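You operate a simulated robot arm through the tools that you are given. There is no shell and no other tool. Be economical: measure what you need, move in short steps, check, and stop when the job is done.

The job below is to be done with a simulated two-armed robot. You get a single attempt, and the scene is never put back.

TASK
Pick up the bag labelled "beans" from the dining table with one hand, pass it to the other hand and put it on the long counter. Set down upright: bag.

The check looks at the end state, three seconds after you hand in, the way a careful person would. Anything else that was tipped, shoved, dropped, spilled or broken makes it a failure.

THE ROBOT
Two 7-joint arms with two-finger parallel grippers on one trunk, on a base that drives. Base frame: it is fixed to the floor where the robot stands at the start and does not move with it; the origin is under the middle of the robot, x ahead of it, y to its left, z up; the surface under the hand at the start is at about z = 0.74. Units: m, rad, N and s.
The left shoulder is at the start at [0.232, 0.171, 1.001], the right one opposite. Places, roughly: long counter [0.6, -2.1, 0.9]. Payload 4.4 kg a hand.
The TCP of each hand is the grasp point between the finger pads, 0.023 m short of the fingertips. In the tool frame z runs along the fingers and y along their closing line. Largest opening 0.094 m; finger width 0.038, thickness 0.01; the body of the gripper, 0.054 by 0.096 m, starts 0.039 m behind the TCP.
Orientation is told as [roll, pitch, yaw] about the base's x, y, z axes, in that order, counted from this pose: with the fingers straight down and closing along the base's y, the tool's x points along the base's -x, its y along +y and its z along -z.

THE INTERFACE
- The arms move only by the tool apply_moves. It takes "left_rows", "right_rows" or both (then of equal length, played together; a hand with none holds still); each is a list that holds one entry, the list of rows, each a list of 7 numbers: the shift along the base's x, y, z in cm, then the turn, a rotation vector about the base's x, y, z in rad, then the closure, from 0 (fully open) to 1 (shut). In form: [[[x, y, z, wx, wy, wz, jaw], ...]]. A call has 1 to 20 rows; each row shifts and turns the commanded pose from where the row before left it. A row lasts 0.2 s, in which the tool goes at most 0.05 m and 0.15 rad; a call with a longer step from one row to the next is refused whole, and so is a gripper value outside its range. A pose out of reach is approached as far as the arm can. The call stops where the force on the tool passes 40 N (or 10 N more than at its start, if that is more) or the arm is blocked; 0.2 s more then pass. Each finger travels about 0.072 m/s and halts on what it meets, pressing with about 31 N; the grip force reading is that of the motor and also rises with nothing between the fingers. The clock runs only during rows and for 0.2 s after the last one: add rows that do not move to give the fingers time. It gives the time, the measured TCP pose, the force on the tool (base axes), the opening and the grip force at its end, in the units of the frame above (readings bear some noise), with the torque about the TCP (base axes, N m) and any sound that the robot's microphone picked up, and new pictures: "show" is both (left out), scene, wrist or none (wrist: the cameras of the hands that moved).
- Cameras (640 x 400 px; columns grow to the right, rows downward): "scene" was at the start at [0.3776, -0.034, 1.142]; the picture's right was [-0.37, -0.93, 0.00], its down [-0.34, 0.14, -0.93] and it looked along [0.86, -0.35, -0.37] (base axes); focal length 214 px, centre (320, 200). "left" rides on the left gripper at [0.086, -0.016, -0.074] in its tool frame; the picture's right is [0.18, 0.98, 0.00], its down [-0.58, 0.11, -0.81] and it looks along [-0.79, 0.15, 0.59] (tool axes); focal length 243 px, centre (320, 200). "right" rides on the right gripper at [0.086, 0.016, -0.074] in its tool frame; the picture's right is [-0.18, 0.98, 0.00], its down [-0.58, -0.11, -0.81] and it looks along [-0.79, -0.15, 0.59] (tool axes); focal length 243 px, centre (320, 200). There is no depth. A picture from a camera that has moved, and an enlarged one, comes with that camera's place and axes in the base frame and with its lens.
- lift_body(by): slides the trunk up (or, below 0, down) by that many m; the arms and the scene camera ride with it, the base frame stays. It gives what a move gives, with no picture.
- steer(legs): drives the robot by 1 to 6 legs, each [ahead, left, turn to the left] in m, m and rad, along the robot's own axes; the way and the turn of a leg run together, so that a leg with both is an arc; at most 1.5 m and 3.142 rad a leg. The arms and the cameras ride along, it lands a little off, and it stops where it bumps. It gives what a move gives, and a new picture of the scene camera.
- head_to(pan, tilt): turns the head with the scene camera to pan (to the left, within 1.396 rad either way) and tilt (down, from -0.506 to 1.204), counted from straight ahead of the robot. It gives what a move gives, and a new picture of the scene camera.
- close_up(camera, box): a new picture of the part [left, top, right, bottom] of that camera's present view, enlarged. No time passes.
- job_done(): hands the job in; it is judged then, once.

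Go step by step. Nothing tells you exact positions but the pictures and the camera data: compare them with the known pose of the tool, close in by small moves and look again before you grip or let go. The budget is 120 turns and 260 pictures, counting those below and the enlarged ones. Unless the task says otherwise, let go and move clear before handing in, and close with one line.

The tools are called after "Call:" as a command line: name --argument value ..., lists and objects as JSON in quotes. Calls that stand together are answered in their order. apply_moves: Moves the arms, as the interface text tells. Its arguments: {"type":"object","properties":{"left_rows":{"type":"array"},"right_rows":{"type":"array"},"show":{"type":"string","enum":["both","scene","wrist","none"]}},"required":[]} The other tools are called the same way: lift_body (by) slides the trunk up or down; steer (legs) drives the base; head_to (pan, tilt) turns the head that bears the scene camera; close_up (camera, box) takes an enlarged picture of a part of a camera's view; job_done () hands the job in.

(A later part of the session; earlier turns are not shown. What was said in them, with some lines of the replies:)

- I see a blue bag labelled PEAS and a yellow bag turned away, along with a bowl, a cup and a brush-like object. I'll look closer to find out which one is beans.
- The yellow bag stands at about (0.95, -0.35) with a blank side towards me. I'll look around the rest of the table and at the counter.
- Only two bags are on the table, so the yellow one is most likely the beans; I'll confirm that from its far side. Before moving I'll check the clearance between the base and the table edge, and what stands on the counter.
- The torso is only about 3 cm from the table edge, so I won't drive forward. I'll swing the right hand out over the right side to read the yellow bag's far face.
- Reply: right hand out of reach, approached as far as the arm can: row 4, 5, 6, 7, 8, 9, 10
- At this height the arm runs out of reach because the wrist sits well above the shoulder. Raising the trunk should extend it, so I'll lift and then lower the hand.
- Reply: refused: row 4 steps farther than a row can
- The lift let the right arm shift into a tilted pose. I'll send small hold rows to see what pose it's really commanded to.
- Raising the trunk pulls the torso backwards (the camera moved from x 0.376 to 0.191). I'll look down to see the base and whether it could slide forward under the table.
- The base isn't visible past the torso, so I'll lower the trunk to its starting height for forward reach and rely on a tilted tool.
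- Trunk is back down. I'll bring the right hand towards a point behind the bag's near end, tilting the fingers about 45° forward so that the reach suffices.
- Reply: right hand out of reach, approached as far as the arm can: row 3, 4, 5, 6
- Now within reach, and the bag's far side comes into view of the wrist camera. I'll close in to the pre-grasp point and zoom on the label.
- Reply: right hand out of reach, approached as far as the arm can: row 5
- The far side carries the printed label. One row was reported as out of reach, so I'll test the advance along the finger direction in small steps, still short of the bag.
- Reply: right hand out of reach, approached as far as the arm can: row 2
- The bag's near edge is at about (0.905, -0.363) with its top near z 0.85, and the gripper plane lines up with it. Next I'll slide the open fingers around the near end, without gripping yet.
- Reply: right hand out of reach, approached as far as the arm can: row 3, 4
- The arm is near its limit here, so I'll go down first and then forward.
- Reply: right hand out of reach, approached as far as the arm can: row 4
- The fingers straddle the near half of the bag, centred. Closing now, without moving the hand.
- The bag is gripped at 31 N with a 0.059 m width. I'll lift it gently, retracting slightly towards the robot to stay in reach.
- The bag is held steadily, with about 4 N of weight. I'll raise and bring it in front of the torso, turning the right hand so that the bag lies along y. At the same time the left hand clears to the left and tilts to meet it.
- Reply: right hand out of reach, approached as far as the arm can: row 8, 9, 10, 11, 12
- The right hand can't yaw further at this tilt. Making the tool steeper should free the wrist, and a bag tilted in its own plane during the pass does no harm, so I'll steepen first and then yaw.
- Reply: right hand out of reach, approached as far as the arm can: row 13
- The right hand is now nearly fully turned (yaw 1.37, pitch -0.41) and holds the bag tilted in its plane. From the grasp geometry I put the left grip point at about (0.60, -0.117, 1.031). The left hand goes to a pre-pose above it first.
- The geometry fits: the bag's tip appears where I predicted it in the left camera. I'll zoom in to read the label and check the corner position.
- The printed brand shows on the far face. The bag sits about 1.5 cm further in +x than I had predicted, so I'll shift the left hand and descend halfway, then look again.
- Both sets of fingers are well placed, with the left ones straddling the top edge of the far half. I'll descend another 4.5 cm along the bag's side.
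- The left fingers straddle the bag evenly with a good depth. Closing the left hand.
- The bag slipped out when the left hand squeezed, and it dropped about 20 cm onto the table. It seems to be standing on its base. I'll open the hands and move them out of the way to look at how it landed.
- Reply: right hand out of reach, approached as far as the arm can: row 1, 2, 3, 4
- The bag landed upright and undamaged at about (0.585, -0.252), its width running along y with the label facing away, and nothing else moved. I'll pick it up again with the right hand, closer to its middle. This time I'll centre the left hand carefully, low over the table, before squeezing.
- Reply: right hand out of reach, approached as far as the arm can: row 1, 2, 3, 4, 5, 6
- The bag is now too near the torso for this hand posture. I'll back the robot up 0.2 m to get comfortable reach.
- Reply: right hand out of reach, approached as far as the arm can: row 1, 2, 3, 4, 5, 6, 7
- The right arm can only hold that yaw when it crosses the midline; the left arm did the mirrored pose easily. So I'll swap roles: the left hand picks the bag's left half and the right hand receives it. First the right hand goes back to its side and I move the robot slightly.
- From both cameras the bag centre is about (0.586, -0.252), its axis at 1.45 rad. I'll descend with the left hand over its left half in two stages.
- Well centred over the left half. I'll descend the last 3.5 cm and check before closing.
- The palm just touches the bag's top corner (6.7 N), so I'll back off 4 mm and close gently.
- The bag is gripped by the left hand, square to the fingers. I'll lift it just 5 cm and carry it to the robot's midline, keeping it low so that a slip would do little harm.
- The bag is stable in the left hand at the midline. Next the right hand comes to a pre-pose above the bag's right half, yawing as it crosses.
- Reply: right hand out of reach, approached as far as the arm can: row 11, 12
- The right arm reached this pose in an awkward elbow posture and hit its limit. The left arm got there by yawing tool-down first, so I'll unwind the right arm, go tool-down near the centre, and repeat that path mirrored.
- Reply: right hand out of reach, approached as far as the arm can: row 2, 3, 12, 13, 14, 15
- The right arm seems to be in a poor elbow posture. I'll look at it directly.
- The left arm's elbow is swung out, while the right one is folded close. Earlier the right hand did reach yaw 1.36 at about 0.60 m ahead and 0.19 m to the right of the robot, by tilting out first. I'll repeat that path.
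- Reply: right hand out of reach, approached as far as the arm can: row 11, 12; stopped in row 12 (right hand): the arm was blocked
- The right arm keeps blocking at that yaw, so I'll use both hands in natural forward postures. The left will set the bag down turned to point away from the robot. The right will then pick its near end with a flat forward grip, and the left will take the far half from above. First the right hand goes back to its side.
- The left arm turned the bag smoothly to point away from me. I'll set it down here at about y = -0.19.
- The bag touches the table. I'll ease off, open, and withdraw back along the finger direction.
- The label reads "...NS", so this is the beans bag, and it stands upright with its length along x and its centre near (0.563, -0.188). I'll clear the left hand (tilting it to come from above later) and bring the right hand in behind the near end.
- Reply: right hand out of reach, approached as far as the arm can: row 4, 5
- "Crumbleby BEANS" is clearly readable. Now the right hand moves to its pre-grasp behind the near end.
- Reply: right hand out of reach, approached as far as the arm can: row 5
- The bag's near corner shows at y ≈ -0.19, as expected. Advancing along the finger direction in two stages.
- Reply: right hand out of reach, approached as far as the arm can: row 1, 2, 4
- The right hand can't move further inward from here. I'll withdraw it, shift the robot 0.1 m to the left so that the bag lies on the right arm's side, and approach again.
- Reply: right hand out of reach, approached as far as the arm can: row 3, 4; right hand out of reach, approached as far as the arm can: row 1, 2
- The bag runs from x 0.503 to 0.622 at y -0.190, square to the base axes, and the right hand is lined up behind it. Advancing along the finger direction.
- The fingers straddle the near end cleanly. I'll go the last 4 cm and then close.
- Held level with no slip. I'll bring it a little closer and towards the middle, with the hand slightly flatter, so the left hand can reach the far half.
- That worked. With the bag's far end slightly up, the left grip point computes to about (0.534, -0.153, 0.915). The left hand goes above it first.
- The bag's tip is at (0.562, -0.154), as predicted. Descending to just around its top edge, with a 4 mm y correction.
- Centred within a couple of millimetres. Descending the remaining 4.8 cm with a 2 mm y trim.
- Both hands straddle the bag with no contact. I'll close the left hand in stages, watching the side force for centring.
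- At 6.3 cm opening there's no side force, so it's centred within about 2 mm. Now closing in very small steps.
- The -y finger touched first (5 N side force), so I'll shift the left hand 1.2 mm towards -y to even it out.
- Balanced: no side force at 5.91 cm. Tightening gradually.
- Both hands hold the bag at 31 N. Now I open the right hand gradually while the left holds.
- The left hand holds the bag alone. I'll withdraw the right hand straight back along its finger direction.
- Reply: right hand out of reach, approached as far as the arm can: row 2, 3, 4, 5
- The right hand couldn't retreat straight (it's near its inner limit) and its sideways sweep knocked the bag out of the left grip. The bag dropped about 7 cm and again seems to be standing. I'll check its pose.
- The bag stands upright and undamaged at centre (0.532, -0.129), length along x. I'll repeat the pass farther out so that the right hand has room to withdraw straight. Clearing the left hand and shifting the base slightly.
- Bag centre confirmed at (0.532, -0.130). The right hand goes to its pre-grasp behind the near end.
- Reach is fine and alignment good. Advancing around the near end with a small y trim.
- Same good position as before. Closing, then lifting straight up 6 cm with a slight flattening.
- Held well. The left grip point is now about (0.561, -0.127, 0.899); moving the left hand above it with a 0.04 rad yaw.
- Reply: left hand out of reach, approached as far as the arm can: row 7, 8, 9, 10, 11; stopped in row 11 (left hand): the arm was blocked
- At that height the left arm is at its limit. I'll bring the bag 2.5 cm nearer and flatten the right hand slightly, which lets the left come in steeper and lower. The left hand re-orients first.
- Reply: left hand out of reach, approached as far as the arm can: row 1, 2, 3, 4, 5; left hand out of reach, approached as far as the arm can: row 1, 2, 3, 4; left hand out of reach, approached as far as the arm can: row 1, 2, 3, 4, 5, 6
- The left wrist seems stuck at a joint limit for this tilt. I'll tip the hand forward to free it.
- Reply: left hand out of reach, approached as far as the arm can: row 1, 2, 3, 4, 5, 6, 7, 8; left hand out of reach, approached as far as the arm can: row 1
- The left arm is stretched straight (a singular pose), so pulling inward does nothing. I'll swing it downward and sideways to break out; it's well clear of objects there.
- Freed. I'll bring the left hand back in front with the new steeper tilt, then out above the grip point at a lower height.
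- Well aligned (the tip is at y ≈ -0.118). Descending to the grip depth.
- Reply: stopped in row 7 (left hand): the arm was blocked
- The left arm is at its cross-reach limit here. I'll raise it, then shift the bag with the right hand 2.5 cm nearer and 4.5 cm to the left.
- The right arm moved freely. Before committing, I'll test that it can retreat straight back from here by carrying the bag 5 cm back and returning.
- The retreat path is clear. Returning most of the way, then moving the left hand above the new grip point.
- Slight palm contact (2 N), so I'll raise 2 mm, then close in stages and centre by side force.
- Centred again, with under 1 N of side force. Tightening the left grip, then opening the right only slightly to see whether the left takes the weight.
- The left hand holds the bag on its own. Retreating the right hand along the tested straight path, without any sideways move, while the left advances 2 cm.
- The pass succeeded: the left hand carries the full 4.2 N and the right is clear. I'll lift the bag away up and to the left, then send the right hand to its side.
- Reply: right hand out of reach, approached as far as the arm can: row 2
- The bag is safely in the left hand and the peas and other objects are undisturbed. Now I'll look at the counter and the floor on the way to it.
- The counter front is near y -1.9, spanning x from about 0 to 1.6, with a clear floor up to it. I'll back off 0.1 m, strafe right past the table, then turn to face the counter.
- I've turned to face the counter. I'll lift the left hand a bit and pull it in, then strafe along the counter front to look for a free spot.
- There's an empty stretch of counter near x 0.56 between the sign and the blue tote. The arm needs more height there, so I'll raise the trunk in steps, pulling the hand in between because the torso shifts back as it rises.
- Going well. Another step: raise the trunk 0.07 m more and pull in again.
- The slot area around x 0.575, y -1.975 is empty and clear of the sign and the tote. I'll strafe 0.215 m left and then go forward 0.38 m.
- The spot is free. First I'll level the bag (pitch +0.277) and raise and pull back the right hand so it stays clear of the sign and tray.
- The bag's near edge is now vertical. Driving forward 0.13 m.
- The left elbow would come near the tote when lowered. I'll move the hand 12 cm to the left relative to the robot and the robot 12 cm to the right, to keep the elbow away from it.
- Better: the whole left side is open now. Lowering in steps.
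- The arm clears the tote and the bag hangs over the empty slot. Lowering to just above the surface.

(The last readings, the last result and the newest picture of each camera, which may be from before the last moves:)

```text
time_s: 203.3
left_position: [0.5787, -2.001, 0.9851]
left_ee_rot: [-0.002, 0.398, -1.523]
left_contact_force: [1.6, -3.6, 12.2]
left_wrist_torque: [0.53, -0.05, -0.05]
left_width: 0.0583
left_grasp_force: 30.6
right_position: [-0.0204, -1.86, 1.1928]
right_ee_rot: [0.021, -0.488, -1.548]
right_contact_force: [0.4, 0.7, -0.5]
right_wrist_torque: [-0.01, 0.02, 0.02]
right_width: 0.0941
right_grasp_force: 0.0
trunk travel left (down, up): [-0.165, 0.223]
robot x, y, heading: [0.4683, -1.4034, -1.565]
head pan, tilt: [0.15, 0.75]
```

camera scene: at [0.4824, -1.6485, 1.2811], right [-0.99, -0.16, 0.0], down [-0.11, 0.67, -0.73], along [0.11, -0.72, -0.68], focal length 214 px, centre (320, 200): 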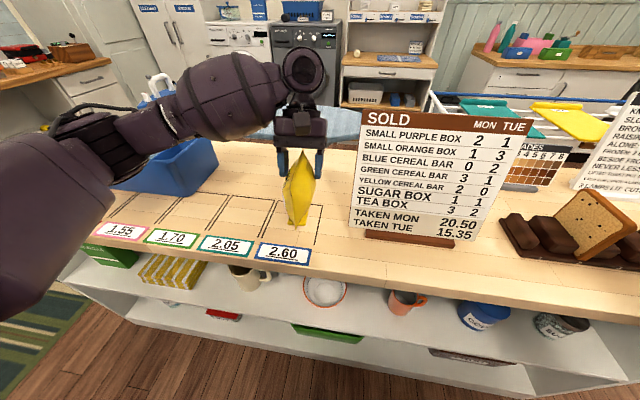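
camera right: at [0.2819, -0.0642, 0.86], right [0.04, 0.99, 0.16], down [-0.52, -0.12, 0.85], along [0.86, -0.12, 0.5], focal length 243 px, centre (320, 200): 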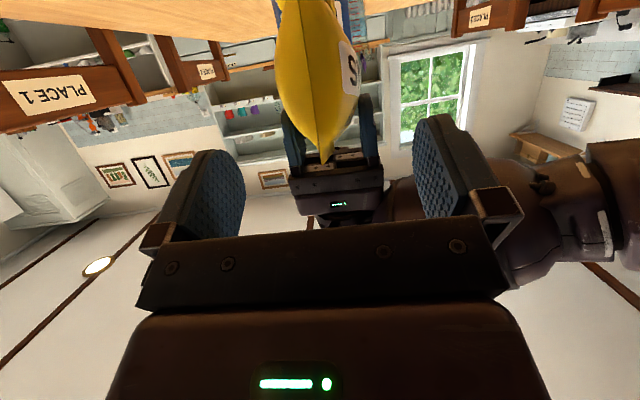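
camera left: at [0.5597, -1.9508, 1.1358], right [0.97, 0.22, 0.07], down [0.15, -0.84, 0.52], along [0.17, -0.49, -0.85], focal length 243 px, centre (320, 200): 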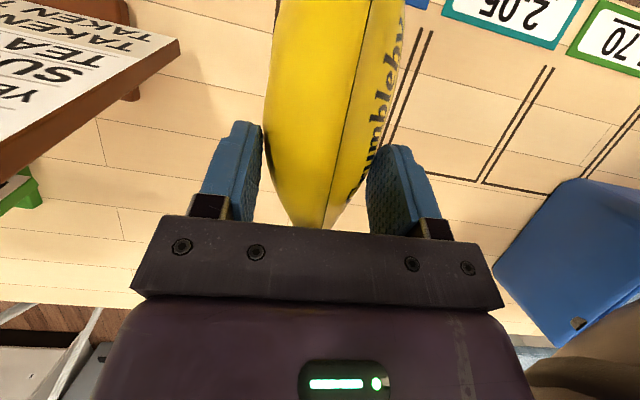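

Contact with the counter (about 12 N up). Easing off slightly, then opening gently.

Call:
apply_moves --left_rows '[[[0, 0, 0.12, 0, 0, 0, 1], [0, 0, 0, 0, 0, 0, 0.36], [0, 0, 0, 0, 0, 0, 0.3], [0, 0, 0, 0, 0, 0, 0.15], [0, 0, 0, 0, 0, 0, 0.05], [0, 0, 0, 0, 0, 0, 0.05]]]'

Call:
close_up --camera "scene" --box '[220, 100, 380, 260]'

```text
time_s: 204.7
left_position: [0.5773, -2.0, 0.9857]
left_ee_rot: [-0.001, 0.4, -1.521]
left_contact_force: [0.1, 0.1, -0.3]
left_wrist_torque: [0.03, -0.02, -0.02]
left_width: 0.0891
left_grasp_force: 0.2
right_position: [-0.0206, -1.8595, 1.1915]
right_ee_rot: [0.019, -0.488, -1.546]
right_contact_force: [-0.2, 0.0, 0.3]
right_wrist_torque: [-0.01, -0.02, 0.0]
right_width: 0.0941
right_grasp_force: 0.1
trunk travel left (down, up): [-0.165, 0.223]
robot x, y, heading: [0.4655, -1.4023, -1.562]
head pan, tilt: [0.15, 0.75]
camera scene: at [0.4824, -1.6476, 1.2813], right [-0.99, -0.16, 0.0], down [-0.11, 0.67, -0.73], along [0.11, -0.72, -0.68], focal length 214 px, centre (320, 200)
camera left: at [0.5591, -1.9515, 1.0863], right [0.97, 0.22, 0.07], down [0.15, -0.84, 0.52], along [0.17, -0.49, -0.85], focal length 243 px, centre (320, 200)
```

scene: 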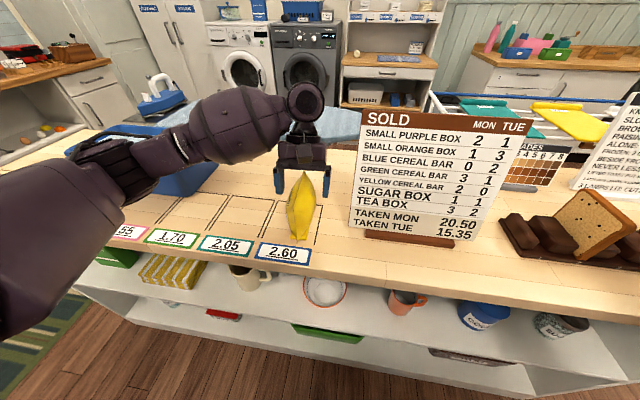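
left: 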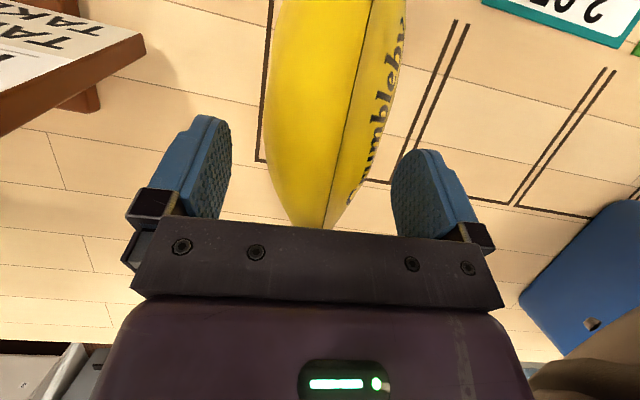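

```text
2.50 times, centred on (300, 180) of scene
camera zoom: at [0.4824, -1.6476, 1.2813], right [-0.99, -0.16, 0.0], down [-0.11, 0.67, -0.73], along [0.11, -0.72, -0.68], focal length 536 px, centre (370, 250)
```

zoom: 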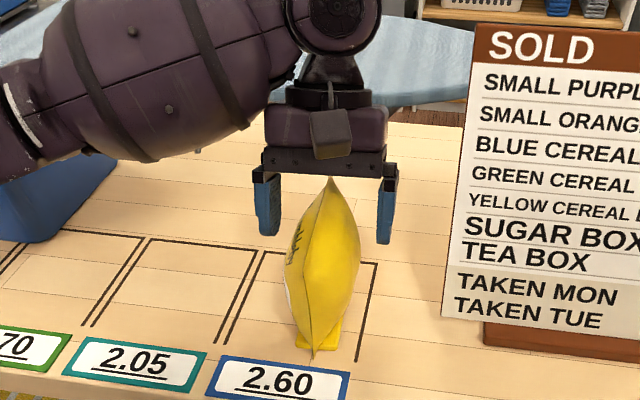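

The bag stands upright, released. I'll withdraw the hand along its finger axis and then straight up.

Call:
apply_moves --left_rows '[[[0, -0.4, 0.95, 0, 0, 0, 0], [0, -0.6, 1.4, 0, 0, 0, 0], [0, -0.6, 1.5, 0, 0, 0, 0], [0, -0.4, 2, 0, 0, 0, 0], [0, 0, 3, 0, 0, 0, 0], [0, 0, 3, 0, 0, 0, 0], [0, 0, 3, 0, 0, 0, 0], [0, 0, 3, 0, 0, 0, 0]]]' --show "scene"

Call:
close_up --camera "scene" --box '[60, 80, 480, 280]'

```text
time_s: 206.5
left_position: [0.5762, -2.0199, 1.1651]
left_ee_rot: [0.0, 0.399, -1.522]
left_contact_force: [-0.3, 1.3, -0.4]
left_wrist_torque: [0.01, 0.02, -0.01]
left_width: 0.0942
left_grasp_force: 0.1
right_position: [-0.0208, -1.8585, 1.1919]
right_ee_rot: [0.02, -0.489, -1.546]
right_contact_force: [0.2, -0.5, 0.0]
right_wrist_torque: [-0.03, -0.01, -0.02]
right_width: 0.094
right_grasp_force: 0.1
trunk travel left (down, up): [-0.165, 0.223]
robot x, y, heading: [0.4701, -1.4018, -1.565]
head pan, tilt: [0.15, 0.75]
camera scene: at [0.4823, -1.6467, 1.2817], right [-0.99, -0.16, 0.0], down [-0.11, 0.67, -0.73], along [0.11, -0.72, -0.68], focal length 214 px, centre (320, 200)
```

scene: 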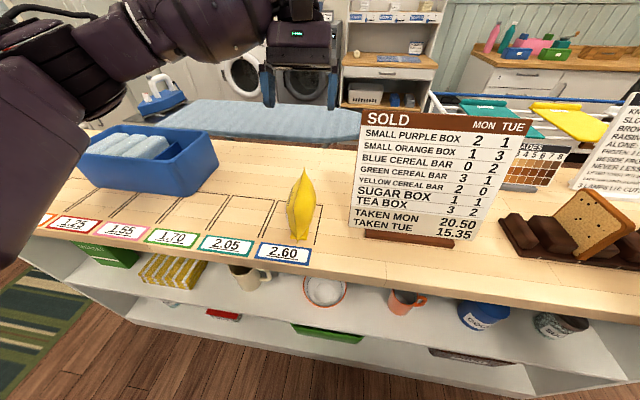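

```text
1.52 times, centred on (270, 180) of scene
camera zoom: at [0.4823, -1.6467, 1.2817], right [-0.99, -0.16, 0.0], down [-0.11, 0.67, -0.73], along [0.11, -0.72, -0.68], focal length 327 px, centre (396, 230)
```

zoom: 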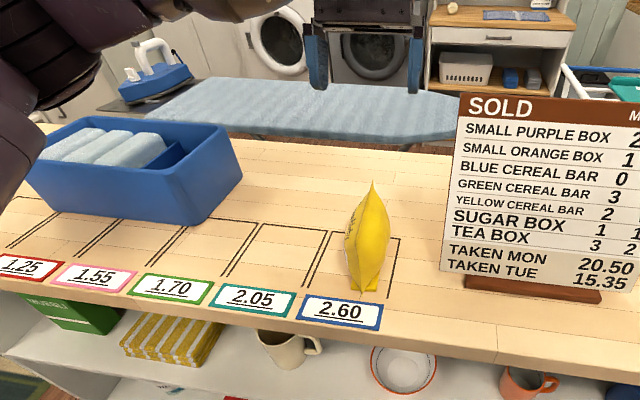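

The beans bag stands upright on the long counter, released. The hand is well clear, and the sign, tote and price cards are as they were, so I'm handing in.

Call:
job_done

```text
The job is handed in.
```

The "beans" bag was passed from the right hand to the left and now stands upright on the long counter; it fell onto the table twice during earlier pass attempts (about 20 cm, then 7 cm), landing upright both times with no damage I could see.
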